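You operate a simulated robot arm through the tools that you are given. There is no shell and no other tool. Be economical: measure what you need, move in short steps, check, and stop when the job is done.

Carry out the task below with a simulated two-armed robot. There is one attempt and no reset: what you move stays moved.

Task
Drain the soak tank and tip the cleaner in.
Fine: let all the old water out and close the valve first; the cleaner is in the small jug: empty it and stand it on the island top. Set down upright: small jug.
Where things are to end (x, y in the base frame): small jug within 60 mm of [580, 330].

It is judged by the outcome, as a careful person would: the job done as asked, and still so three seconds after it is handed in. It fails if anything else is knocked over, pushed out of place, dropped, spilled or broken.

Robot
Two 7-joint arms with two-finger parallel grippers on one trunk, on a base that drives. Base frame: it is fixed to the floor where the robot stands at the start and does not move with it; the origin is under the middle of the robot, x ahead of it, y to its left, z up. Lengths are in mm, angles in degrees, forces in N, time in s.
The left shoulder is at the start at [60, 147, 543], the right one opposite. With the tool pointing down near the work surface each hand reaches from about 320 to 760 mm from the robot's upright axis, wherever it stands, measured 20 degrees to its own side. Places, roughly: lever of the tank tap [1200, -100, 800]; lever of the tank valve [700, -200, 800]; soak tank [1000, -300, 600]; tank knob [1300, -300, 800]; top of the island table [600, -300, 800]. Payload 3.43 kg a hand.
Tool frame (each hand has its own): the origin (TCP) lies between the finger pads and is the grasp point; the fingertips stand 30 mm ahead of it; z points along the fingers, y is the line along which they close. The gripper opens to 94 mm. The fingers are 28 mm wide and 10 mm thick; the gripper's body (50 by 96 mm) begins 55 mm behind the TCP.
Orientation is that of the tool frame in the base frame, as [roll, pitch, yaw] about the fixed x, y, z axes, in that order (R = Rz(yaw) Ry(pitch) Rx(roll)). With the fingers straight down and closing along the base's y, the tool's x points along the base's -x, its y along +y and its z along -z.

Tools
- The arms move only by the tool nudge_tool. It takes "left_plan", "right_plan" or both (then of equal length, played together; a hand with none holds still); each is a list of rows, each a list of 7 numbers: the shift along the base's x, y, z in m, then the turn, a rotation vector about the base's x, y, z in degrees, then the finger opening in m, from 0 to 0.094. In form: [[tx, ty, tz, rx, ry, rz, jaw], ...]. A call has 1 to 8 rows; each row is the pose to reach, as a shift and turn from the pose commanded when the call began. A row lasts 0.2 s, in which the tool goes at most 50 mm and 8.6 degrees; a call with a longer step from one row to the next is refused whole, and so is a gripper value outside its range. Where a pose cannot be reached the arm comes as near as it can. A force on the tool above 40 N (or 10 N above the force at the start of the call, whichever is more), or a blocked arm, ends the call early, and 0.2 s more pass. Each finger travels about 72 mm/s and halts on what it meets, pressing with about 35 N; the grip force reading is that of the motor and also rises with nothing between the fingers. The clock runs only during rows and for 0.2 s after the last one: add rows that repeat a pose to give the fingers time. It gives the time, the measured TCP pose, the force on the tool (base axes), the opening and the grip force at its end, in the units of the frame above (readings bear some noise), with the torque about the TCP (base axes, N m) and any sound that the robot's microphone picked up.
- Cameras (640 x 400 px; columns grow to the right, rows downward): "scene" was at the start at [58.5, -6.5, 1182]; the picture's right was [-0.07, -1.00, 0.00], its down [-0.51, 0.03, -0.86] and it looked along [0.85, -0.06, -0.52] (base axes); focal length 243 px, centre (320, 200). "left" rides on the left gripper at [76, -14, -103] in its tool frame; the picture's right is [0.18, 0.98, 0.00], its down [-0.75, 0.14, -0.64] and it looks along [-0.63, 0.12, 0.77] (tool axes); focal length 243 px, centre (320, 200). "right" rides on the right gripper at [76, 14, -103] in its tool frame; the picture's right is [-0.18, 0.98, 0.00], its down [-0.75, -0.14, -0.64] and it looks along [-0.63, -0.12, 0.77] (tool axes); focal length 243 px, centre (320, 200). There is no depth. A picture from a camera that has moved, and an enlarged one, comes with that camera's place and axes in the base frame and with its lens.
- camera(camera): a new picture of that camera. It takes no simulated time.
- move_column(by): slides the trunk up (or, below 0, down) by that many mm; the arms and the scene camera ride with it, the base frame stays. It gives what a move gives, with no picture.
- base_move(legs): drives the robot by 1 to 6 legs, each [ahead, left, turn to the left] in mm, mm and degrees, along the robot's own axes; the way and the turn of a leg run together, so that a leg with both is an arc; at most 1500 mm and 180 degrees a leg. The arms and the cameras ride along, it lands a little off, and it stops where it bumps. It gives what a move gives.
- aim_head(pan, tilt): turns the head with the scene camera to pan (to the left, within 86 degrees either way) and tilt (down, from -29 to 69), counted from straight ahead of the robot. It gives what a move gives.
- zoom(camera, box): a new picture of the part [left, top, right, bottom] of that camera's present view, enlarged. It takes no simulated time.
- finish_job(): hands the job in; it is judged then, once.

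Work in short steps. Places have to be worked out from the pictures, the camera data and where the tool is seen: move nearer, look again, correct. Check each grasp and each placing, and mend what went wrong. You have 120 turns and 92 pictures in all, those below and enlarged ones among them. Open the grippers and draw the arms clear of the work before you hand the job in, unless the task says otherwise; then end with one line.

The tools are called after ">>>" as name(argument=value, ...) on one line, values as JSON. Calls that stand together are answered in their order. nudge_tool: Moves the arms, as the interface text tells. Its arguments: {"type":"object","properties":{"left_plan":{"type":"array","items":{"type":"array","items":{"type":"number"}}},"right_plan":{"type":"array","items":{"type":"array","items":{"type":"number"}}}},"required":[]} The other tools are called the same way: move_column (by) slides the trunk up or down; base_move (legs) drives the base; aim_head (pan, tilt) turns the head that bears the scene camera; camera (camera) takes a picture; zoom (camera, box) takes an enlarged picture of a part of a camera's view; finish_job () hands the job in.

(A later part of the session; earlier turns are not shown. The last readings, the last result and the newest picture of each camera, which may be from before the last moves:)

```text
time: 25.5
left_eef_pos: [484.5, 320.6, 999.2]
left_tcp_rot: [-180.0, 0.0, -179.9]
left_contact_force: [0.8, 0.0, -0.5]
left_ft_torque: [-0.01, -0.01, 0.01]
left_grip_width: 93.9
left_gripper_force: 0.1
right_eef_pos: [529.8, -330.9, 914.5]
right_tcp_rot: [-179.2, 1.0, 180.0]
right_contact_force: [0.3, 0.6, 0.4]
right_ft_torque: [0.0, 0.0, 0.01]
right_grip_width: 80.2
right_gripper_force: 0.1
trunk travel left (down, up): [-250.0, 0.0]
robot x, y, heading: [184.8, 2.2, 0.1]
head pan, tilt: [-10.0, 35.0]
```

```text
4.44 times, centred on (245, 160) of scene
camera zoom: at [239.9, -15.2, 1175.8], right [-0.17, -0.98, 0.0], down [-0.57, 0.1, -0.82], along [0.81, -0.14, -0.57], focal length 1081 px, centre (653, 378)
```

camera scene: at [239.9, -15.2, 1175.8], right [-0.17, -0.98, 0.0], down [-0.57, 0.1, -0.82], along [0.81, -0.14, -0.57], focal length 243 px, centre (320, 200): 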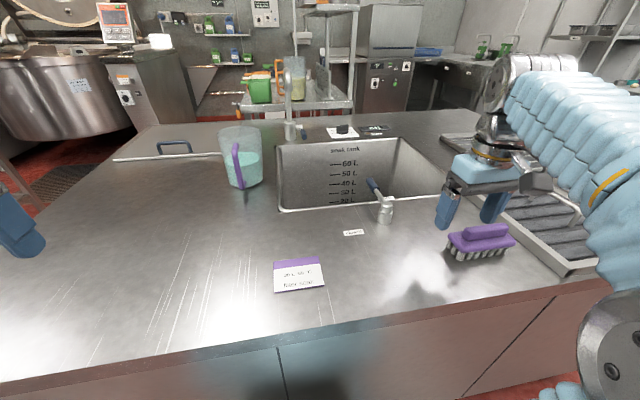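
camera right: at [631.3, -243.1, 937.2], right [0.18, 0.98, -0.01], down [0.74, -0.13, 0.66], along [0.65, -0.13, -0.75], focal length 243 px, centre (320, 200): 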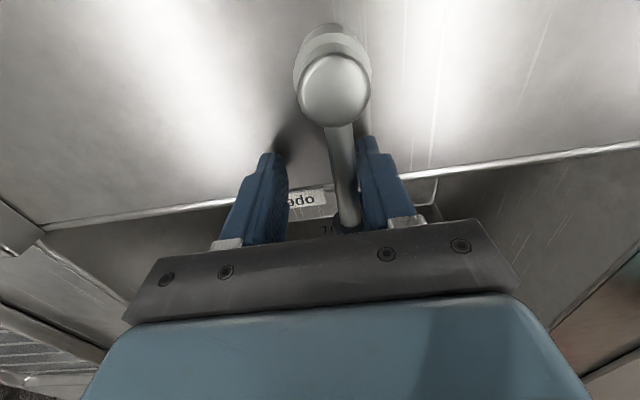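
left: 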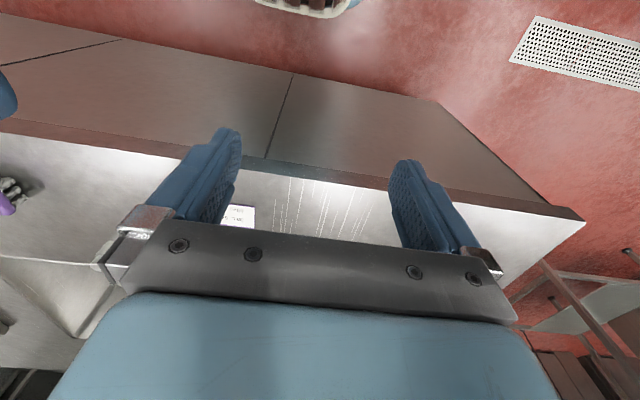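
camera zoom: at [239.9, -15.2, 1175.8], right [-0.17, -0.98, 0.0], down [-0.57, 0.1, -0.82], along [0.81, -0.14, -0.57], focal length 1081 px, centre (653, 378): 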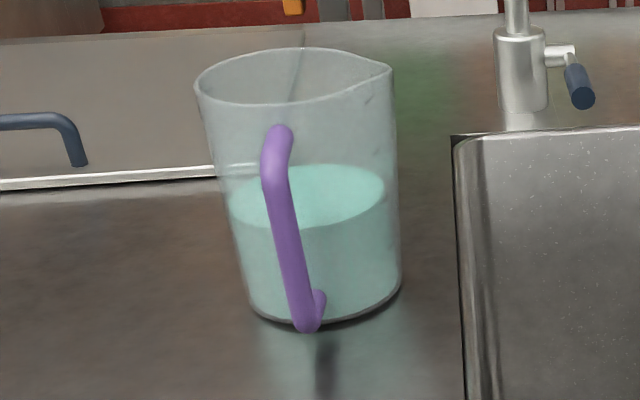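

Lever confirmed at full open (tip ≈(772,−251)), water draining. Jug is at ≈(927,99), purple handle facing me at x≈840, spout to the right toward the tank. Meanwhile I pitch the left hand to 30° below horizontal and bring it toward the jug.

>>> nudge_tool(left_plan=[[0.015, -0.02, 0, 0, -7.5, 0, 0.094], [0.03, -0.045, 0, 0, -15, 0, 0.094], [0.045, -0.07, 0, 0, -22.5, 0, 0.094], [0.06, -0.095, 0, 0, -30, 0, 0.094], [0.075, -0.12, 0, 0, -37.5, 0, 0.094], [0.09, -0.15, 0, 0, -45, 0, 0.094], [0.105, -0.18, 0, 0, -52.5, 0, 0.094], [0.12, -0.2, 0, 0, -60, 0, 0.094]])

>>> camera(camera="left")

>>> camera(camera="scene")

```text
time: 27.5
left_eef_pos: [618.7, 146.8, 986.8]
left_tcp_rot: [-168.1, 56.5, -171.1]
left_contact_force: [-0.8, -0.2, 0.4]
left_ft_torque: [0.03, 0.02, -0.01]
left_grip_width: 93.8
left_gripper_force: 0.1
right_eef_pos: [530.3, -330.2, 915.3]
right_tcp_rot: [-179.3, 1.1, -180.0]
right_contact_force: [0.2, 0.0, 0.1]
right_ft_torque: [0.0, 0.0, 0.02]
right_grip_width: 80.1
right_gripper_force: 0.1
trunk travel left (down, up): [-250.0, 0.0]
robot x, y, heading: [185.9, 0.6, 0.1]
head pan, tilt: [-10.0, 35.0]
stopped in row 8 (left hand): the arm was blocked; the commanded pose is now the measured one
```

```text
57 pictures are left
camera left: at [490.5, 134.2, 979.5], right [-0.08, 0.96, -0.26], down [-0.12, 0.25, 0.96], along [0.99, 0.11, 0.1], focal length 243 px, centre (320, 200)
```

left: 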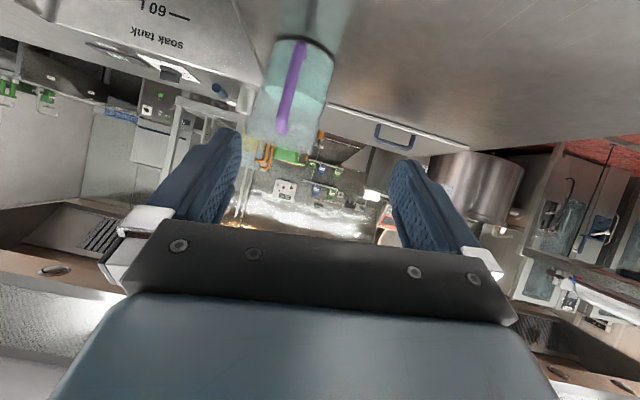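

```text
56 pictures are left
camera scene: at [239.8, -15.5, 1175.9], right [-0.17, -0.98, 0.0], down [-0.56, 0.1, -0.82], along [0.81, -0.14, -0.57], focal length 243 px, centre (320, 200)
```

scene: 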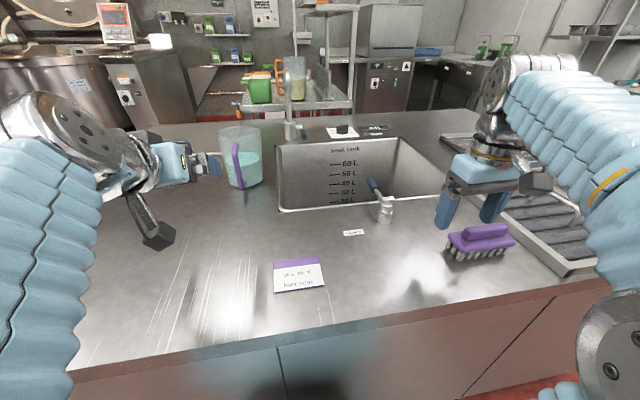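

The left hand got nearly there (slightly rolled ~6°). The handle mid is at ≈(840,97,880). I move to a pre-grasp 90 mm back and correct the roll.

>>> nudge_tool(left_plan=[[0.03, -0.01, -0.012, 0, 0, 0, 0.094], [0.06, -0.02, -0.024, 2, -1, 0, 0.094], [0.09, -0.03, -0.036, 4, -2, 0, 0.094], [0.12, -0.04, -0.048, 6, -3, 0, 0.094], [0.143, -0.05, -0.052, 6, -3.6, 0, 0.094]])

>>> camera(camera="left")

>>> camera(camera="scene")

```text
time: 28.7
left_eef_pos: [762.2, 97.4, 933.6]
left_tcp_rot: [-179.2, 60.6, 179.5]
left_contact_force: [-0.9, -0.9, -0.2]
left_ft_torque: [-0.03, 0.02, -0.03]
left_grip_width: 93.9
left_gripper_force: 0.0
right_eef_pos: [529.8, -330.3, 913.4]
right_tcp_rot: [-179.3, 1.1, -180.0]
right_contact_force: [1.8, 1.1, -0.2]
right_ft_torque: [-0.02, -0.03, -0.01]
right_grip_width: 80.2
right_gripper_force: 0.1
trunk travel left (down, up): [-250.0, 0.0]
robot x, y, heading: [181.6, -0.4, -0.2]
head pan, tilt: [-10.0, 35.0]
```

```text
55 pictures are left
camera left: at [635.0, 85.8, 916.8], right [-0.07, 0.98, -0.17], down [-0.19, 0.15, 0.97], along [0.98, 0.1, 0.17], focal length 243 px, centre (320, 200)
```

left: 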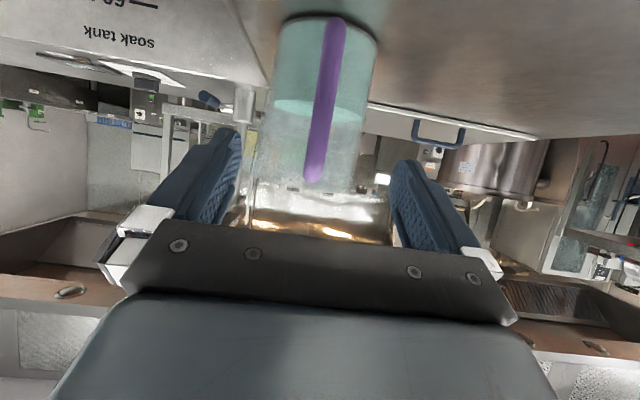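

```text
54 pictures are left
camera scene: at [239.7, -15.4, 1175.9], right [-0.17, -0.98, 0.0], down [-0.56, 0.1, -0.82], along [0.81, -0.14, -0.57], focal length 243 px, centre (320, 200)
```

scene: 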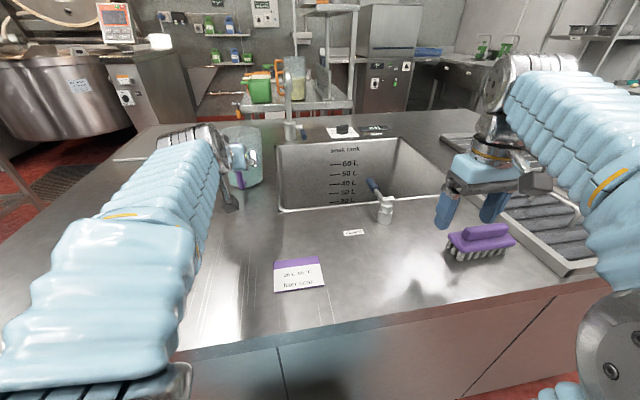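

Triangulated handle at ≈(827,98), z 823–931. Hand is well aligned; I advance so the fingers straddle the handle at (818,98,888).

>>> nudge_tool(left_plan=[[0.01, 0, -0.02, 0, 0, 0, 0.094], [0.028, 0.0, -0.03, 0, 0, 0, 0.094], [0.044, 0, -0.039, 0, 0, 0, 0.094], [0.056, 0, -0.046, 0, 0, 0, 0.094]])

>>> camera(camera="left")

```text
time: 29.7
left_eef_pos: [819.7, 97.9, 887.9]
left_tcp_rot: [-179.2, 60.7, 179.5]
left_contact_force: [-0.4, 0.5, 0.1]
left_ft_torque: [0.0, 0.02, 0.04]
left_grip_width: 94.0
left_gripper_force: 0.3
right_eef_pos: [530.3, -330.3, 914.5]
right_tcp_rot: [-179.3, 1.1, -179.9]
right_contact_force: [-0.1, -0.7, 0.1]
right_ft_torque: [0.0, 0.01, -0.01]
right_grip_width: 79.9
right_gripper_force: 0.0
trunk travel left (down, up): [-250.0, 0.0]
robot x, y, heading: [184.0, 0.4, 0.0]
head pan, tilt: [-10.0, 35.0]
```

```text
53 pictures are left
camera left: at [690.5, 86.7, 870.8], right [-0.07, 0.98, -0.17], down [-0.19, 0.15, 0.97], along [0.98, 0.1, 0.17], focal length 243 px, centre (320, 200)
```

left: 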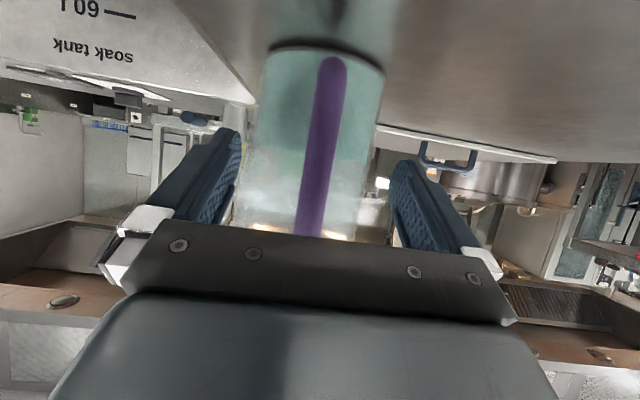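

Straddling the handle. Before lifting I must check the drain: move the right hand above the lever, where its camera sees into the tank.

>>> nudge_tool(right_plan=[[0.04, 0.02, 0, 0, 0, 0, 0.08], [0.08, 0.04, 0, 0, 0, 0, 0.08], [0.12, 0.06, 0, 0, 0, 0, 0.08], [0.15, 0.08, 0, 0, 0, 0, 0.08], [0.175, 0.084, 0, 0, 0, 0, 0.08]])

>>> camera(camera="right")

```text
time: 30.9
left_eef_pos: [817.4, 97.9, 888.2]
left_tcp_rot: [-179.2, 60.5, 179.6]
left_contact_force: [0.1, -0.1, -0.4]
left_ft_torque: [0.04, -0.01, 0.01]
left_grip_width: 94.1
left_gripper_force: 0.0
right_eef_pos: [706.0, -247.5, 912.1]
right_tcp_rot: [-179.2, 1.0, -179.9]
right_contact_force: [-0.8, 0.4, 0.5]
right_ft_torque: [0.01, -0.01, 0.01]
right_grip_width: 80.1
right_gripper_force: 0.1
trunk travel left (down, up): [-250.0, 0.0]
robot x, y, heading: [187.4, 0.0, 0.1]
head pan, tilt: [-10.0, 35.0]
```

```text
52 pictures are left
camera right: at [628.3, -230.8, 1014.6], right [0.19, 0.98, -0.01], down [0.74, -0.13, 0.66], along [0.64, -0.13, -0.75], focal length 243 px, centre (320, 200)
```

right: 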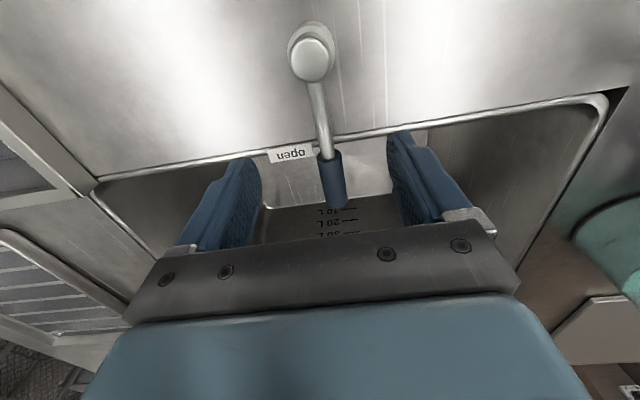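

Level now shows below about 10 L. I wait and look again.

>>> nudge_tool(right_plan=[[0, 0, 0, 0, 0, 0, 0.08], [0, 0, 0, 0, 0, 0, 0.08], [0, 0, 0, 0, 0, 0, 0.08], [0, 0, 0, 0, 0, 0, 0.08], [0, 0, 0, 0, 0, 0, 0.08], [0, 0, 0, 0, 0, 0, 0.08], [0, 0, 0, 0, 0, 0, 0.08], [0, 0, 0, 0, 0, 0, 0.08]])

>>> nudge_tool(right_plan=[[0, 0, 0, 0, 0, 0, 0.08], [0, 0, 0, 0, 0, 0, 0.08], [0, 0, 0, 0, 0, 0, 0.08], [0, 0, 0, 0, 0, 0, 0.08], [0, 0, 0, 0, 0, 0, 0.08], [0, 0, 0, 0, 0, 0, 0.08], [0, 0, 0, 0, 0, 0, 0.08], [0, 0, 0, 0, 0, 0, 0.08]])

>>> zoom(camera="right", box=[200, 120, 460, 250])

```text
time: 32.7
left_eef_pos: [818.1, 97.7, 887.6]
left_tcp_rot: [-179.2, 60.5, 179.5]
left_contact_force: [0.3, -0.7, 0.0]
left_ft_torque: [-0.04, 0.0, -0.03]
left_grip_width: 94.2
left_gripper_force: 0.0
right_eef_pos: [706.5, -246.4, 913.2]
right_tcp_rot: [-179.4, 1.1, 179.9]
right_contact_force: [-1.1, -0.4, 0.4]
right_ft_torque: [-0.02, 0.03, -0.01]
right_grip_width: 79.9
right_gripper_force: 0.2
trunk travel left (down, up): [-250.0, 0.0]
robot x, y, heading: [182.2, -0.1, -0.0]
head pan, tilt: [-10.0, 35.0]
```

```text
time: 34.5
left_eef_pos: [818.6, 98.5, 888.0]
left_tcp_rot: [-179.1, 60.5, 179.5]
left_contact_force: [0.5, 0.6, -0.4]
left_ft_torque: [0.0, 0.01, -0.02]
left_grip_width: 93.8
left_gripper_force: 0.0
right_eef_pos: [705.9, -246.6, 913.7]
right_tcp_rot: [-179.3, 1.1, -180.0]
right_contact_force: [0.6, 0.2, 0.0]
right_ft_torque: [0.01, -0.02, 0.02]
right_grip_width: 80.0
right_gripper_force: 0.0
trunk travel left (down, up): [-250.0, 0.0]
robot x, y, heading: [183.4, 0.8, -0.0]
head pan, tilt: [-10.0, 35.0]
```

```text
2.46 times, centred on (330, 185) of right
camera zoom: at [628.0, -231.2, 1014.6], right [0.18, 0.98, -0.01], down [0.74, -0.13, 0.66], along [0.65, -0.13, -0.75], focal length 597 px, centre (295, 237)
```

zoom: 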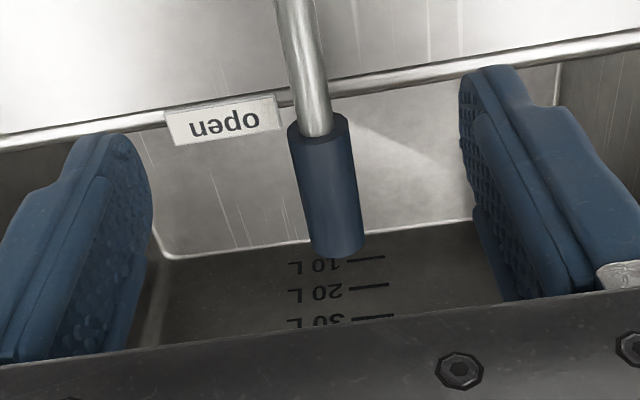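

The boundary now sits about one mark spacing below 10 L, i.e. at the floor. I wait a bit more to be sure it stays and compare.

>>> nudge_tool(right_plan=[[0, 0, 0, 0, 0, 0, 0.08], [0, 0, 0, 0, 0, 0, 0.08], [0, 0, 0, 0, 0, 0, 0.08], [0, 0, 0, 0, 0, 0, 0.08], [0, 0, 0, 0, 0, 0, 0.08], [0, 0, 0, 0, 0, 0, 0.08], [0, 0, 0, 0, 0, 0, 0.08], [0, 0, 0, 0, 0, 0, 0.08]])

>>> nudge_tool(right_plan=[[0, 0, 0, 0, 0, 0, 0.08], [0, 0, 0, 0, 0, 0, 0.08], [0, 0, 0, 0, 0, 0, 0.08], [0, 0, 0, 0, 0, 0, 0.08], [0, 0, 0, 0, 0, 0, 0.08], [0, 0, 0, 0, 0, 0, 0.08], [0, 0, 0, 0, 0, 0, 0.08], [0, 0, 0, 0, 0, 0, 0.08]])

>>> zoom(camera="right", box=[200, 120, 460, 250])

>>> zoom(camera="scene", box=[260, 120, 440, 232])

```text
time: 36.3
left_eef_pos: [817.8, 98.4, 887.9]
left_tcp_rot: [-179.1, 60.5, 179.6]
left_contact_force: [-0.5, 0.5, -1.1]
left_ft_torque: [-0.02, -0.01, 0.02]
left_grip_width: 94.0
left_gripper_force: 0.2
right_eef_pos: [705.0, -247.7, 911.5]
right_tcp_rot: [-179.3, 1.1, -179.9]
right_contact_force: [0.1, 0.2, -0.1]
right_ft_torque: [-0.02, 0.03, -0.02]
right_grip_width: 80.1
right_gripper_force: 0.0
trunk travel left (down, up): [-250.0, 0.0]
robot x, y, heading: [184.8, 1.2, 0.3]
head pan, tilt: [-10.0, 35.0]
```

```text
time: 38.1
left_eef_pos: [818.3, 97.8, 886.4]
left_tcp_rot: [-179.3, 60.4, 179.5]
left_contact_force: [-0.5, 0.3, 0.2]
left_ft_torque: [0.01, -0.01, -0.02]
left_grip_width: 94.2
left_gripper_force: 0.0
right_eef_pos: [706.1, -247.4, 913.1]
right_tcp_rot: [-179.4, 1.1, -179.9]
right_contact_force: [-0.3, 0.4, -0.2]
right_ft_torque: [0.01, 0.0, 0.0]
right_grip_width: 80.2
right_gripper_force: 0.0
trunk travel left (down, up): [-250.0, 0.0]
robot x, y, heading: [179.4, 1.0, -0.1]
head pan, tilt: [-10.0, 35.0]
```

```text
2.46 times, centred on (330, 185) of right
camera zoom: at [628.0, -231.3, 1014.6], right [0.18, 0.98, -0.01], down [0.74, -0.13, 0.66], along [0.65, -0.13, -0.75], focal length 597 px, centre (295, 237)
```

zoom: 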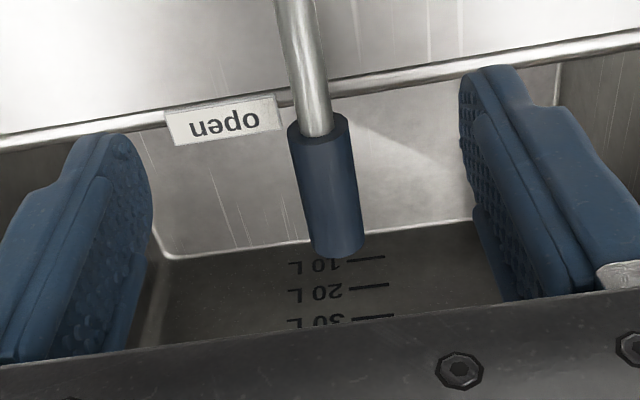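

```text
3.56 times, centred on (350, 176) of scene
camera zoom: at [239.9, -15.4, 1175.9], right [-0.17, -0.98, 0.0], down [-0.56, 0.1, -0.82], along [0.81, -0.14, -0.57], focal length 865 px, centre (213, 285)
```

zoom: 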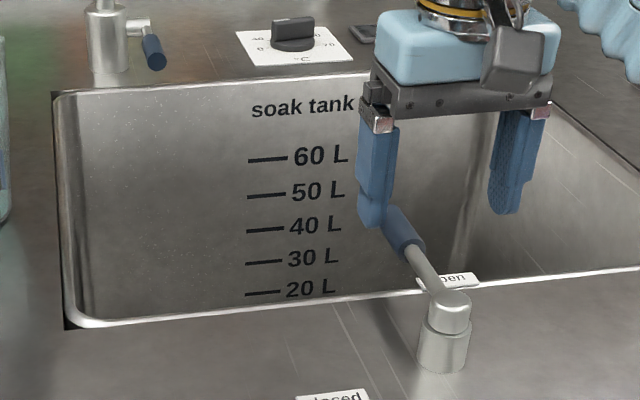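

Unchanged, so the tank is empty. Now lower the right hand onto the rod to close the valve.

>>> nudge_tool(right_plan=[[0.006, 0.002, -0.04, 0, 0, 0, 0.08], [0.006, 0.002, -0.078, 0, 0, 0, 0.08], [0.006, 0.002, -0.078, 0, 0, 0, 0.055], [0.006, 0.002, -0.078, 0, 0, 0, 0.028], [0.006, 0.002, -0.078, 0, 0, 0, 0.028]])

>>> camera(camera="right")

```text
time: 39.3
left_eef_pos: [819.1, 99.0, 888.0]
left_tcp_rot: [-179.3, 60.4, 179.5]
left_contact_force: [-0.5, 0.2, 0.4]
left_ft_torque: [-0.01, 0.0, -0.01]
left_grip_width: 94.1
left_gripper_force: 0.0
right_eef_pos: [712.5, -244.4, 834.8]
right_tcp_rot: [-179.3, 1.0, -179.9]
right_contact_force: [-0.2, 0.6, -0.9]
right_ft_torque: [-0.02, 0.02, 0.0]
right_grip_width: 27.9
right_gripper_force: 0.2
trunk travel left (down, up): [-250.0, 0.0]
robot x, y, heading: [183.9, -0.1, 0.1]
head pan, tilt: [-10.0, 35.0]
```

```text
48 pictures are left
camera right: at [634.1, -229.0, 936.7], right [0.18, 0.98, -0.01], down [0.74, -0.13, 0.66], along [0.64, -0.13, -0.75], focal length 243 px, centre (320, 200)
```

right: 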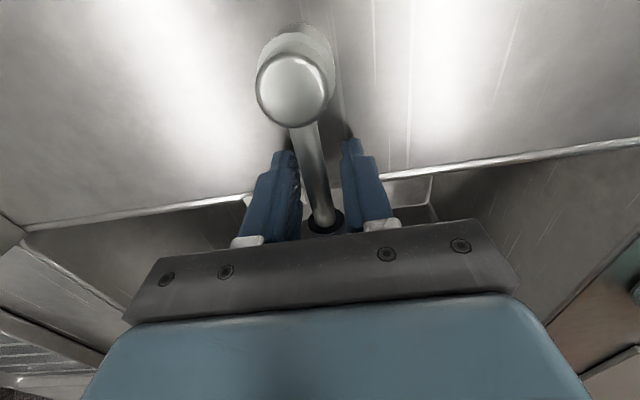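

Straddled. Sweep back counter-clockwise 64° first.

>>> nudge_tool(right_plan=[[-0.0005, 0.0074, 0, 0, 0, 8, 0.028], [-0.0021, 0.0146, 0, 0, 0, 16, 0.028], [-0.0046, 0.0216, 0, 0, 0, 24, 0.028], [-0.0081, 0.0281, 0, 0, 0, 32, 0.028], [-0.0124, 0.0341, 0, 0, 0, 40, 0.028], [-0.0175, 0.0394, 0, 0, 0, 48, 0.028], [-0.0234, 0.0439, 0, 0, 0, 56, 0.028], [-0.0298, 0.0476, 0, 0, 0, 64, 0.028]])

>>> camera(camera="right")

```text
time: 41.1
left_eef_pos: [818.2, 97.4, 889.0]
left_tcp_rot: [-179.2, 60.6, 179.5]
left_contact_force: [0.7, 0.1, 0.7]
left_ft_torque: [0.0, -0.03, -0.02]
left_grip_width: 93.9
left_gripper_force: 0.1
right_eef_pos: [679.9, -195.9, 835.3]
right_tcp_rot: [-179.3, 1.1, -115.9]
right_contact_force: [0.6, -1.2, 0.0]
right_ft_torque: [0.01, 0.01, -0.05]
right_grip_width: 28.7
right_gripper_force: 0.2
trunk travel left (down, up): [-250.0, 0.0]
robot x, y, heading: [182.2, -1.7, -0.1]
head pan, tilt: [-10.0, 35.0]
```

```text
47 pictures are left
camera right: at [632.7, -259.8, 937.6], right [-0.8, 0.59, -0.01], down [0.44, 0.61, 0.66], along [0.4, 0.52, -0.75], focal length 243 px, centre (320, 200)
```

right: 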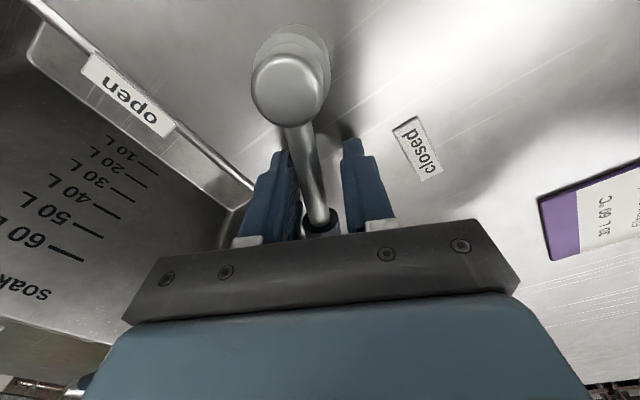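

Following nicely. Finish the remaining 26° with a small over-push toward −x to seat it.

>>> nudge_tool(right_plan=[[-0.0068, 0.0028, 0, 0, 0, 8, 0.028], [-0.014, 0.0046, 0, 0, 0, 16, 0.028], [-0.0214, 0.0053, 0, 0, 0, 24, 0.028], [-0.027, 0.0053, 0, 0, 0, 26, 0.028], [-0.032, 0.0053, 0, 0, 0, 26, 0.028], [-0.036, 0.0053, 0, 0, 0, 26, 0.028]])

>>> camera(camera="right")

```text
time: 42.5
left_eef_pos: [819.3, 98.3, 886.0]
left_tcp_rot: [-179.3, 60.4, 179.4]
left_contact_force: [-0.1, 0.0, -0.3]
left_ft_torque: [-0.04, -0.04, -0.01]
left_grip_width: 94.1
left_gripper_force: 0.0
right_eef_pos: [647.8, -192.1, 835.8]
right_tcp_rot: [-179.2, 1.0, -90.1]
right_contact_force: [29.4, -8.5, 6.1]
right_ft_torque: [0.26, -0.01, -0.53]
right_grip_width: 44.9
right_gripper_force: 14.5
trunk travel left (down, up): [-250.0, 0.0]
robot x, y, heading: [185.7, 2.7, 0.1]
head pan, tilt: [-10.0, 35.0]
```

```text
46 pictures are left
camera right: at [631.5, -269.7, 936.5], right [-0.98, 0.19, -0.01], down [0.13, 0.74, 0.66], along [0.13, 0.65, -0.75], focal length 243 px, centre (320, 200)
```

right: 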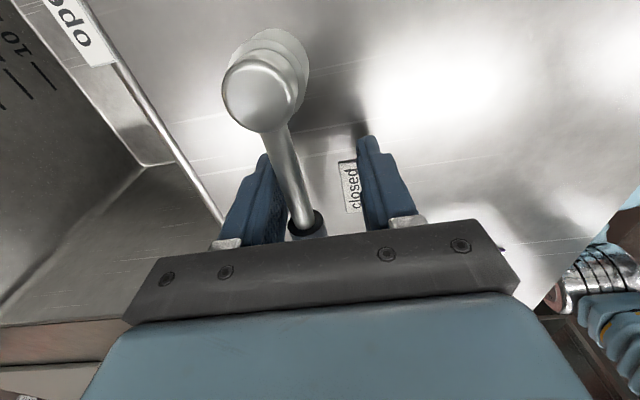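

Pressing 29 N against the stop: valve closed. Release, lift, and retract the right hand well clear.

>>> nudge_tool(right_plan=[[0.012, 0, 0, 0, 0, 0, 0.06], [0.012, 0, 0, 0, 0, 0, 0.09], [0.012, 0, 0.04, 0, 0, 0, 0.09], [0.0, 0, 0.08, 0, 0, 0, 0.09], [-0.04, -0.02, 0.08, 0, 0, -8, 0.09], [-0.08, -0.05, 0.08, 0, 0, -16, 0.09], [-0.12, -0.08, 0.08, 0, 0, -24, 0.09], [-0.15, -0.11, 0.08, 0, 0, -32, 0.09]])

>>> nudge_tool(right_plan=[[-0.02, -0.03, 0, 0, 0, -8, 0.09], [-0.03, -0.06, 0, 0, 0, -16, 0.09], [-0.04, -0.09, 0, 0, 0, -24, 0.09], [-0.05, -0.12, 0, 0, 0, -32, 0.09], [-0.06, -0.13, 0, 0, 0, -40, 0.09], [-0.06, -0.13, 0, 0, 0, -48, 0.09], [-0.06, -0.13, 0, 0, 0, -56, 0.09]])

>>> camera(camera="scene")

>>> zoom(camera="scene", box=[260, 120, 440, 240])

```text
time: 44.3
left_eef_pos: [818.2, 98.6, 887.4]
left_tcp_rot: [-179.3, 60.5, 179.5]
left_contact_force: [-0.5, 0.1, 0.1]
left_ft_torque: [0.04, 0.0, -0.01]
left_grip_width: 93.9
left_gripper_force: 0.0
right_eef_pos: [494.8, -302.2, 914.7]
right_tcp_rot: [-179.2, 1.0, -122.2]
right_contact_force: [-0.4, 0.2, -0.4]
right_ft_torque: [-0.01, -0.03, 0.03]
right_grip_width: 89.9
right_gripper_force: 0.1
trunk travel left (down, up): [-250.0, 0.0]
robot x, y, heading: [187.3, -1.4, -0.2]
head pan, tilt: [-10.0, 35.0]
```

```text
time: 45.9
left_eef_pos: [817.1, 98.9, 887.8]
left_tcp_rot: [-179.1, 60.5, 179.5]
left_contact_force: [-0.1, 0.5, -0.4]
left_ft_torque: [0.01, 0.01, -0.01]
left_grip_width: 93.9
left_gripper_force: 0.1
right_eef_pos: [435.0, -430.9, 916.9]
right_tcp_rot: [-179.3, 1.1, -178.1]
right_contact_force: [-0.7, 0.8, 1.2]
right_ft_torque: [0.0, -0.03, 0.0]
right_grip_width: 89.9
right_gripper_force: 0.0
trunk travel left (down, up): [-250.0, 0.0]
robot x, y, heading: [182.6, 2.1, 0.0]
head pan, tilt: [-10.0, 35.0]
```

```text
45 pictures are left
camera scene: at [239.8, -15.5, 1175.9], right [-0.17, -0.98, 0.0], down [-0.56, 0.1, -0.82], along [0.81, -0.14, -0.57], focal length 243 px, centre (320, 200)
```

scene: 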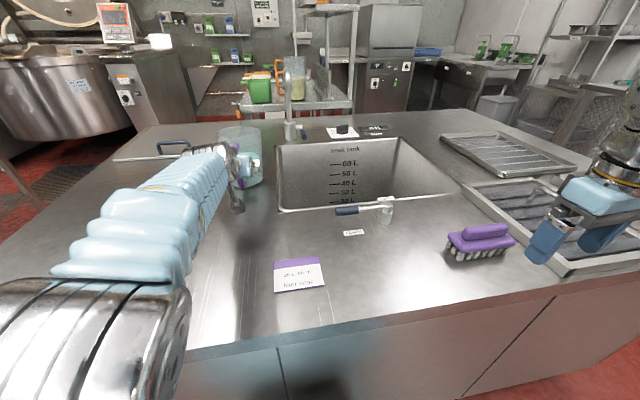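

```text
3.33 times, centred on (350, 180) of scene
camera zoom: at [239.8, -15.5, 1175.9], right [-0.17, -0.98, 0.0], down [-0.56, 0.1, -0.82], along [0.81, -0.14, -0.57], focal length 811 px, centre (220, 267)
```

zoom: 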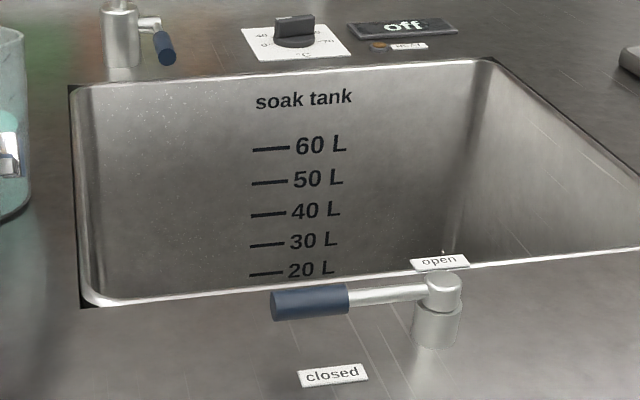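

The lever is back in the same position as at the start: closed. Now close the left fingers on the jug handle.

>>> nudge_tool(left_plan=[[0, 0, 0, 0, 0, 0, 0.065], [0, 0, 0, 0, 0, 0, 0.036], [0, 0, 0, 0, 0, 0, 0.01], [0, 0, 0, 0, 0, 0, 0.006], [0, 0, 0, 0, 0, 0, 0.006], [0, 0, 0, 0, 0, 0, 0.006]])

>>> camera(camera="left")

```text
time: 47.3
left_eef_pos: [816.3, 98.2, 887.5]
left_tcp_rot: [-179.2, 60.6, 179.5]
left_contact_force: [0.9, 0.0, 1.1]
left_ft_torque: [0.03, -0.05, 0.02]
left_grip_width: 18.3
left_gripper_force: 34.8
right_eef_pos: [435.4, -430.6, 915.4]
right_tcp_rot: [-179.4, 1.1, -178.0]
right_contact_force: [0.1, 0.1, -0.3]
right_ft_torque: [0.0, -0.01, 0.0]
right_grip_width: 89.9
right_gripper_force: 0.2
trunk travel left (down, up): [-250.0, 0.0]
robot x, y, heading: [185.0, 1.4, -0.2]
head pan, tilt: [-10.0, 35.0]
```

```text
43 pictures are left
camera left: at [690.2, 86.6, 870.8], right [-0.07, 0.98, -0.17], down [-0.19, 0.15, 0.97], along [0.98, 0.1, 0.17], focal length 243 px, centre (320, 200)
```

left: 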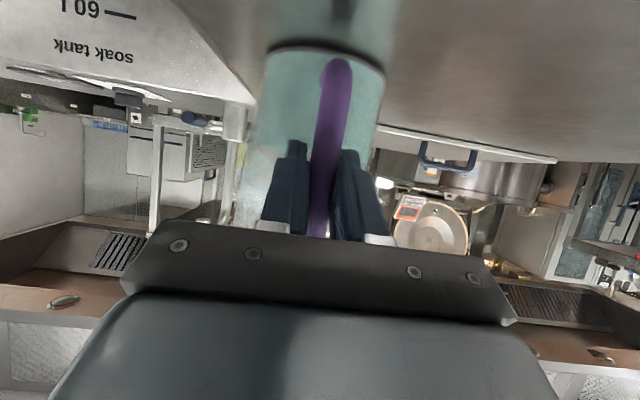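

Firm hold (18 mm). Lift slowly, drawing back slightly.

>>> nudge_tool(left_plan=[[0, 0, 0.01, 0, 0, 0, 0.006], [0, 0, 0.025, 0, 0, 0, 0.006], [-0.002, 0, 0.04, 0, 0, 0, 0.006], [-0.006, 0, 0.055, 0, 0, 0, 0.006], [-0.01, 0, 0.07, 0, 0, 0, 0.006], [-0.014, 0, 0.085, 0, 0, 0, 0.006], [-0.014, 0, 0.085, 0, 0, 0, 0.006]])

>>> camera(camera="scene")

>>> camera(camera="left")

```text
time: 48.9
left_eef_pos: [803.5, 95.3, 974.1]
left_tcp_rot: [-179.2, 60.5, 179.6]
left_contact_force: [0.1, 0.0, -5.9]
left_ft_torque: [0.03, 0.49, 0.0]
left_grip_width: 18.2
left_gripper_force: 35.0
right_eef_pos: [434.5, -430.6, 916.2]
right_tcp_rot: [-179.3, 1.0, -178.0]
right_contact_force: [0.2, 0.5, 0.5]
right_ft_torque: [0.01, 0.01, -0.01]
right_grip_width: 89.8
right_gripper_force: 0.0
trunk travel left (down, up): [-250.0, 0.0]
robot x, y, heading: [180.7, -0.9, 0.1]
head pan, tilt: [-10.0, 35.0]
```

```text
42 pictures are left
camera scene: at [240.3, -15.4, 1175.8], right [-0.17, -0.98, 0.0], down [-0.57, 0.1, -0.82], along [0.81, -0.14, -0.57], focal length 243 px, centre (320, 200)
```

scene: 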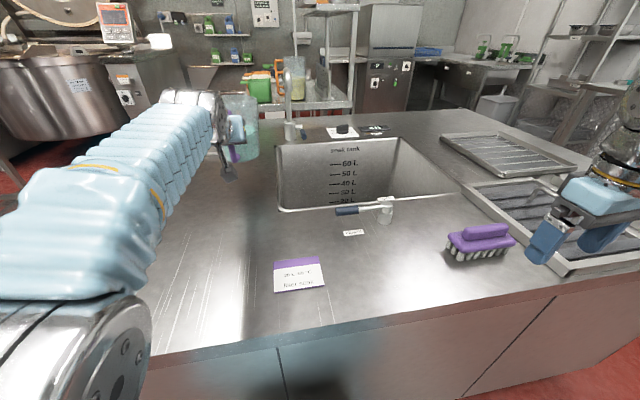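

```text
41 pictures are left
camera left: at [676.5, 84.2, 957.3], right [-0.07, 0.98, -0.17], down [-0.18, 0.15, 0.97], along [0.98, 0.1, 0.17], focal length 243 px, centre (320, 200)
```

left: 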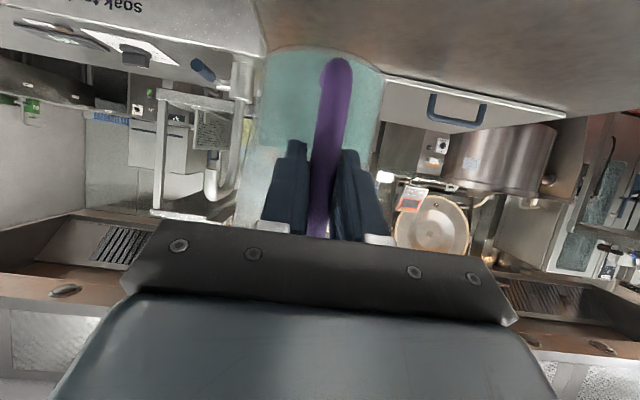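

Jug lifted and steady (≈6 N). Carry it sideways over the tank gently (16 cm to −y).

>>> nudge_tool(left_plan=[[0, -0.012, 0.004, 0, 0, 0, 0.006], [0, -0.032, 0.008, 0, 0, 0, 0.006], [0, -0.054, 0.012, 0, 0, 0, 0.006], [0, -0.076, 0.014, 0, 0, 0, 0.006], [-0.003, -0.098, 0.016, 0, 0, 0, 0.006], [-0.006, -0.12, 0.018, 0, 0, 0, 0.006], [-0.008, -0.14, 0.02, 0, 0, 0, 0.006], [-0.01, -0.155, 0.02, 0, 0, 0, 0.006]])

>>> camera(camera="scene")

```text
time: 50.7
left_eef_pos: [793.4, -59.0, 993.2]
left_tcp_rot: [-179.2, 60.5, 179.4]
left_contact_force: [-0.4, -0.2, -6.4]
left_ft_torque: [-0.02, 0.53, 0.0]
left_grip_width: 18.3
left_gripper_force: 34.9
right_eef_pos: [436.1, -430.3, 915.9]
right_tcp_rot: [-179.3, 1.0, -178.0]
right_contact_force: [0.6, 0.0, -0.1]
right_ft_torque: [0.03, 0.0, 0.01]
right_grip_width: 89.9
right_gripper_force: 0.0
trunk travel left (down, up): [-250.0, 0.0]
robot x, y, heading: [184.9, 2.1, -0.0]
head pan, tilt: [-10.0, 35.0]
```

```text
40 pictures are left
camera scene: at [240.3, -15.5, 1175.8], right [-0.17, -0.98, 0.0], down [-0.57, 0.1, -0.82], along [0.81, -0.14, -0.57], focal length 243 px, centre (320, 200)
```

scene: 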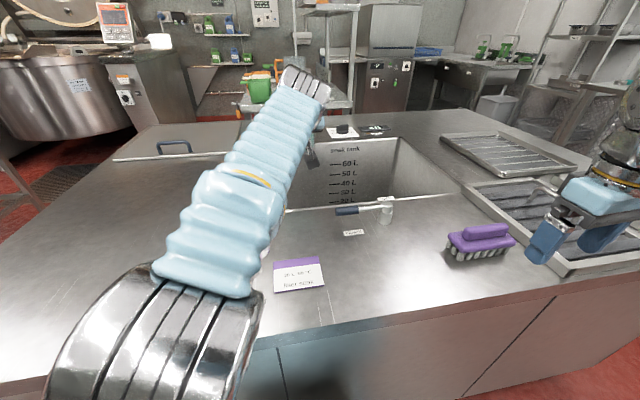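

Arm hides the jug, but the left camera rides with it. Start tipping toward −y (rotation +x), 44° first.

>>> nudge_tool(left_plan=[[0, 0, 0, 5, 0, 0, 0.006], [0, 0, 0, 11, 0, 0, 0.006], [0, 0, 0, 17, 0, 0, 0.006], [0, 0, 0, 23, 0, 0, 0.006], [0, 0, 0, 29, 0, 0, 0.006], [0, 0, 0, 34, 0, 0, 0.006], [0, 0, 0, 39, 0, 0, 0.006], [0, 0, 0, 44, 0, 0, 0.006]])

>>> camera(camera="left")

>>> camera(camera="scene")

```text
time: 52.5
left_eef_pos: [793.4, -58.1, 993.5]
left_tcp_rot: [118.1, 38.4, 128.9]
left_contact_force: [0.4, 0.0, -5.9]
left_ft_torque: [0.19, 0.1, 0.0]
left_grip_width: 18.4
left_gripper_force: 34.8
right_eef_pos: [436.7, -430.5, 915.9]
right_tcp_rot: [-179.3, 1.0, -178.0]
right_contact_force: [-0.4, 0.9, 0.1]
right_ft_torque: [0.01, 0.01, -0.01]
right_grip_width: 89.7
right_gripper_force: 0.1
trunk travel left (down, up): [-250.0, 0.0]
robot x, y, heading: [182.6, 3.8, -0.1]
head pan, tilt: [-10.0, 35.0]
```

```text
39 pictures are left
camera left: at [666.5, -55.3, 973.0], right [-0.07, 0.82, 0.56], down [-0.18, -0.57, 0.8], along [0.98, -0.05, 0.19], focal length 243 px, centre (320, 200)
```

left: 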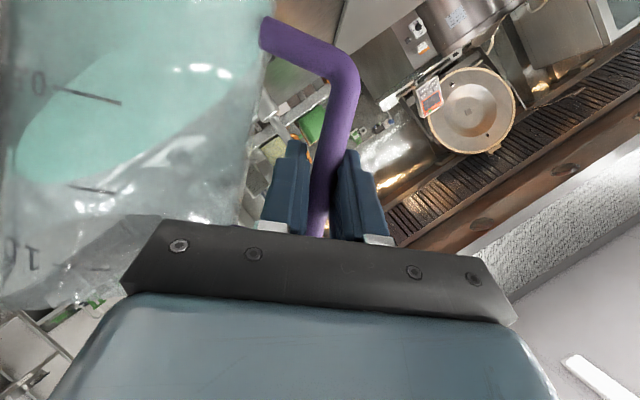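

```text
38 pictures are left
camera scene: at [240.3, -15.5, 1175.8], right [-0.17, -0.98, 0.0], down [-0.57, 0.1, -0.82], along [0.81, -0.14, -0.57], focal length 243 px, centre (320, 200)
```

scene: 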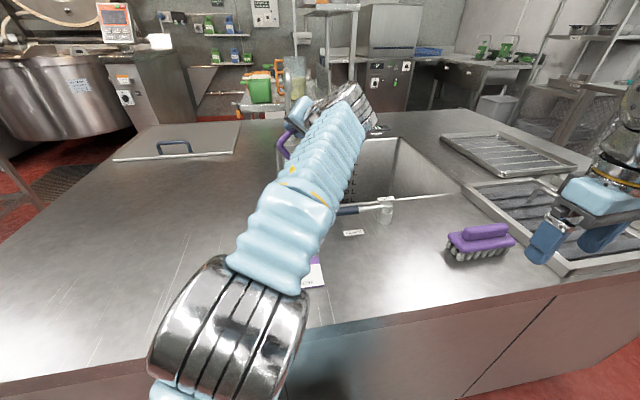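

The jug swung about its round handle, so it hangs at the −y side, still holding the liquid; lip at ≈(793,−207), only ~46 mm inside the front rim. I shift it forward before tipping further.

>>> nudge_tool(left_plan=[[0.012, 0.006, 0, 0, 0, 0, 0.006], [0.024, 0.012, 0, 0, 0, 0, 0.006], [0.036, 0.02, 0, 0, 0, 0, 0.006], [0.045, 0.03, 0, 0, 0, 0, 0.006], [0.045, 0.03, 0, 0, 0, 0, 0.006]])

>>> camera(camera="left")

```text
time: 53.7
left_eef_pos: [837.6, -28.2, 992.9]
left_tcp_rot: [118.2, 38.5, 129.0]
left_contact_force: [0.1, -0.5, -5.9]
left_ft_torque: [0.22, 0.11, 0.01]
left_grip_width: 18.3
left_gripper_force: 35.0
right_eef_pos: [435.9, -431.2, 916.5]
right_tcp_rot: [-179.3, 1.0, -178.0]
right_contact_force: [0.5, 0.2, -0.6]
right_ft_torque: [0.02, 0.01, 0.01]
right_grip_width: 89.9
right_gripper_force: 0.0
trunk travel left (down, up): [-250.0, 0.0]
robot x, y, heading: [186.0, -1.0, 0.1]
head pan, tilt: [-10.0, 35.0]
```

```text
37 pictures are left
camera left: at [710.9, -25.5, 972.3], right [-0.07, 0.82, 0.56], down [-0.19, -0.57, 0.8], along [0.98, -0.05, 0.19], focal length 243 px, centre (320, 200)
```

left: 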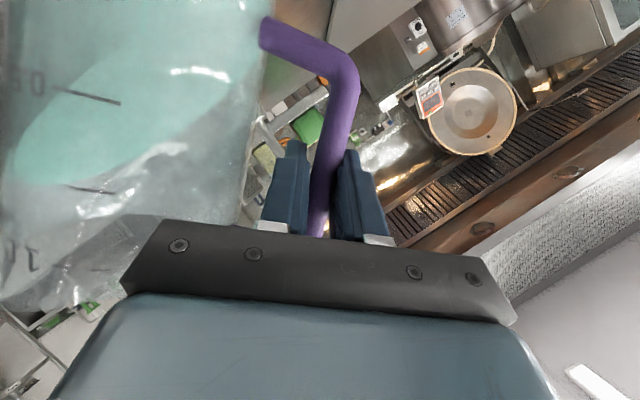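

Good, no spill; weight unchanged. Tip further by 32°.

>>> nudge_tool(left_plan=[[0, 0, 0, 4, 0, 0, 0.006], [0, 0, 0, 8, 0, 0, 0.006], [0, 0, 0, 12, 0, 0, 0.006], [0, 0, 0, 16, 0, 0, 0.006], [0, 0, 0, 20, 0, 0, 0.006], [0, 0, 0, 24, 0, 0, 0.006], [0, 0, 0, 28, 0, 0, 0.006], [0, 0, 0, 32, 0, 0, 0.006]])

>>> camera(camera="left")

>>> camera(camera="scene")

```text
time: 55.5
left_eef_pos: [838.3, -28.3, 994.1]
left_tcp_rot: [98.1, 12.0, 120.2]
left_contact_force: [-0.8, 0.9, -3.6]
left_ft_torque: [-0.04, 0.06, 0.01]
left_grip_width: 18.3
left_gripper_force: 35.1
right_eef_pos: [434.9, -430.4, 915.8]
right_tcp_rot: [-179.3, 1.0, -178.0]
right_contact_force: [0.4, 0.4, 0.0]
right_ft_torque: [-0.02, 0.0, 0.01]
right_grip_width: 89.9
right_gripper_force: 0.0
trunk travel left (down, up): [-250.0, 0.0]
robot x, y, heading: [185.5, 3.5, 0.0]
head pan, tilt: [-10.0, 35.0]
```

```text
36 pictures are left
camera left: at [711.3, -15.8, 977.7], right [-0.07, 0.4, 0.91], down [-0.19, -0.91, 0.38], along [0.98, -0.14, 0.14], focal length 243 px, centre (320, 200)
```

left: 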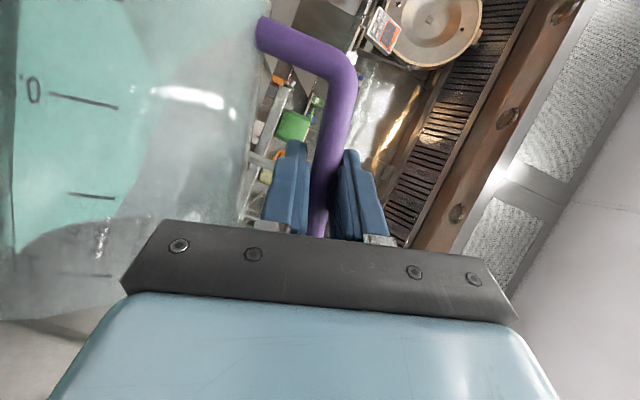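

```text
35 pictures are left
camera scene: at [240.1, -15.5, 1175.9], right [-0.17, -0.98, 0.0], down [-0.57, 0.1, -0.82], along [0.81, -0.14, -0.57], focal length 243 px, centre (320, 200)
```

scene: 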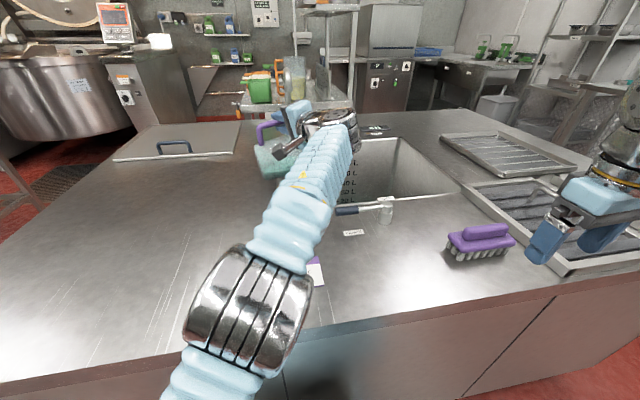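

Pouring: weight fell to 3.6 N and the lip is over the tank at y≈−129. Continue tipping while shifting a bit −y to keep the lip well inside.

>>> nudge_tool(left_plan=[[0, -0.005, 0, 4, 0, 0, 0.006], [0, -0.01, 0, 8, 0, 0, 0.006], [0, -0.015, 0, 12, 0, 0, 0.006], [0, -0.02, 0, 16, 0, 0, 0.006], [0, -0.025, 0, 20, 0, 0, 0.006], [0, -0.03, 0, 24, 0, 0, 0.006], [0, -0.035, 0, 28, 0, 0, 0.006], [0, -0.04, 0, 32, 0, 0, 0.006]])

>>> camera(camera="left")

>>> camera(camera="scene")

```text
time: 57.3
left_eef_pos: [838.3, -68.1, 994.2]
left_tcp_rot: [82.1, -15.9, 120.7]
left_contact_force: [-0.1, -0.1, -1.2]
left_ft_torque: [-0.07, -0.02, -0.03]
left_grip_width: 18.3
left_gripper_force: 35.1
right_eef_pos: [435.5, -431.1, 916.3]
right_tcp_rot: [-179.4, 0.9, -178.0]
right_contact_force: [0.4, -0.2, 0.2]
right_ft_torque: [0.0, -0.01, -0.02]
right_grip_width: 89.7
right_gripper_force: 0.1
trunk travel left (down, up): [-250.0, 0.0]
robot x, y, heading: [188.9, 0.9, 0.1]
head pan, tilt: [-10.0, 35.0]
```

```text
34 pictures are left
camera left: at [711.2, -49.2, 986.7], right [-0.07, -0.15, 0.99], down [-0.19, -0.97, -0.16], along [0.98, -0.19, 0.04], focal length 243 px, centre (320, 200)
```

left: 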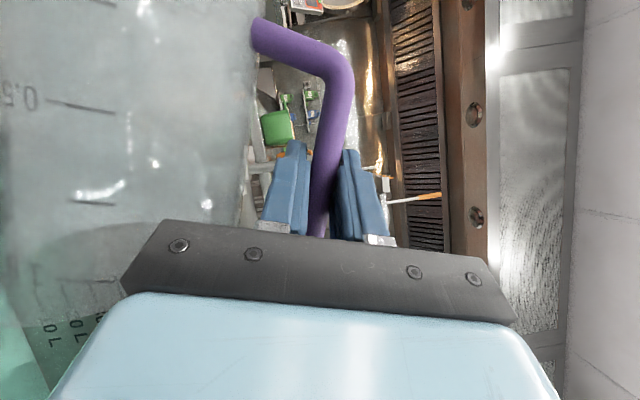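

```text
33 pictures are left
camera scene: at [239.9, -15.5, 1175.9], right [-0.17, -0.98, 0.0], down [-0.57, 0.1, -0.82], along [0.81, -0.14, -0.57], focal length 243 px, centre (320, 200)
```

scene: 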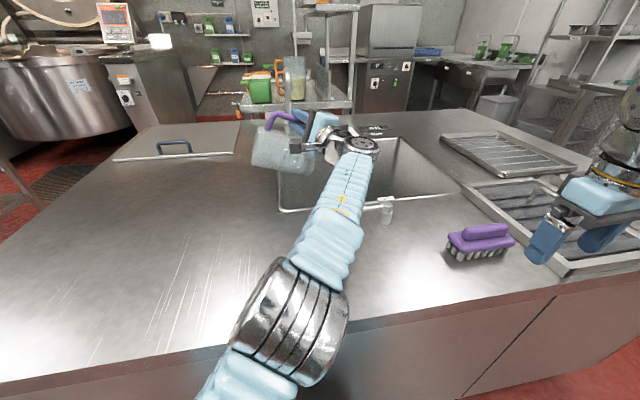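

Nearly empty (1.2 N). Tip another 16° and hold for it to drain fully.

>>> nudge_tool(left_plan=[[0, -0.004, 0.003, 5, 0, 0, 0.006], [0, -0.008, 0.006, 10, 0, 0, 0.006], [0, -0.012, 0.01, 16, 0, 0, 0.006], [0, -0.012, 0.01, 16, 0, 0, 0.006], [0, -0.012, 0.01, 16, 0, 0, 0.006], [0, -0.012, 0.01, 16, 0, 0, 0.006], [0, -0.012, 0.01, 16, 0, 0, 0.006], [0, -0.012, 0.01, 16, 0, 0, 0.006]])

>>> nudge_tool(left_plan=[[0, 0, 0, 0, 0, 0, 0.006], [0, 0, 0, 0, 0, 0, 0.006], [0, 0, 0, 0, 0, 0, 0.006], [0, 0, 0, 0, 0, 0, 0.006], [0, 0, 0, 0, 0, 0, 0.006], [0, 0, 0, 0, 0, 0, 0.006], [0, 0, 0, 0, 0, 0, 0.006], [0, 0, 0, 0, 0, 0, 0.006]])

>>> camera(camera="left")

>>> zoom(camera="scene", box=[230, 80, 420, 220])

```text
time: 59.1
left_eef_pos: [839.0, -80.6, 1003.8]
left_tcp_rot: [72.8, -29.4, 124.3]
left_contact_force: [-0.1, 0.0, -1.8]
left_ft_torque: [-0.09, 0.01, 0.0]
left_grip_width: 18.3
left_gripper_force: 34.7
right_eef_pos: [436.1, -430.8, 915.3]
right_tcp_rot: [-179.3, 0.9, -178.0]
right_contact_force: [0.1, 0.4, -1.0]
right_ft_torque: [-0.02, 0.0, -0.01]
right_grip_width: 90.0
right_gripper_force: 0.0
trunk travel left (down, up): [-250.0, 0.0]
robot x, y, heading: [187.0, -0.7, 0.3]
head pan, tilt: [-10.0, 35.0]
```

```text
time: 60.9
left_eef_pos: [837.9, -80.2, 1004.2]
left_tcp_rot: [72.8, -29.3, 124.4]
left_contact_force: [0.0, -0.6, -1.4]
left_ft_torque: [-0.07, -0.02, -0.01]
left_grip_width: 18.3
left_gripper_force: 35.0
right_eef_pos: [435.0, -431.0, 916.8]
right_tcp_rot: [-179.3, 1.0, -178.0]
right_contact_force: [-0.2, 0.4, -0.8]
right_ft_torque: [-0.02, 0.01, 0.04]
right_grip_width: 90.1
right_gripper_force: 0.0
trunk travel left (down, up): [-250.0, 0.0]
robot x, y, heading: [184.4, -2.4, -0.3]
head pan, tilt: [-10.0, 35.0]
```

```text
32 pictures are left
camera left: at [710.9, -60.5, 1001.9], right [-0.07, -0.41, 0.91], down [-0.19, -0.89, -0.42], along [0.98, -0.2, -0.01], focal length 243 px, centre (320, 200)
```

left: 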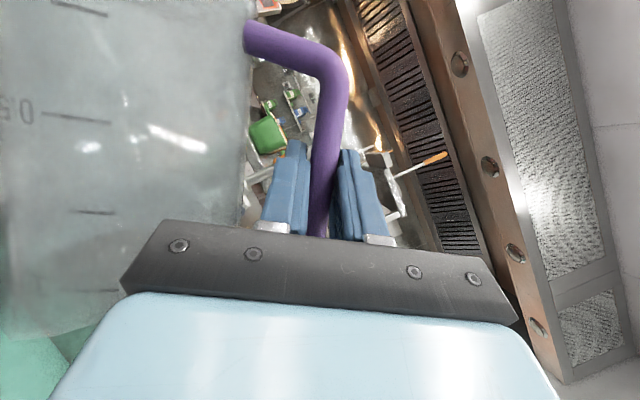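

```text
2.86 times, centred on (325, 150) of scene
camera zoom: at [240.0, -15.5, 1175.8], right [-0.17, -0.98, 0.0], down [-0.57, 0.1, -0.82], along [0.81, -0.14, -0.57], focal length 695 px, centre (306, 343)
```

zoom: 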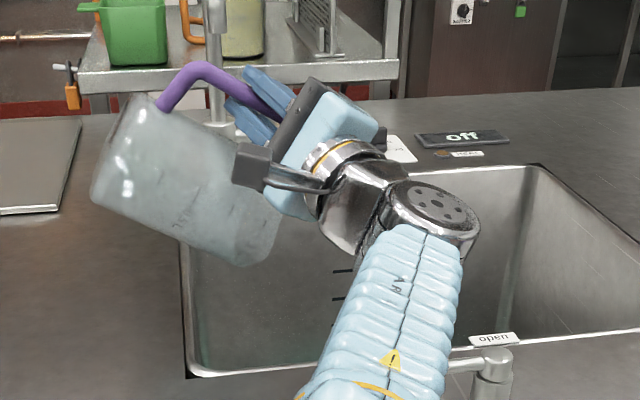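

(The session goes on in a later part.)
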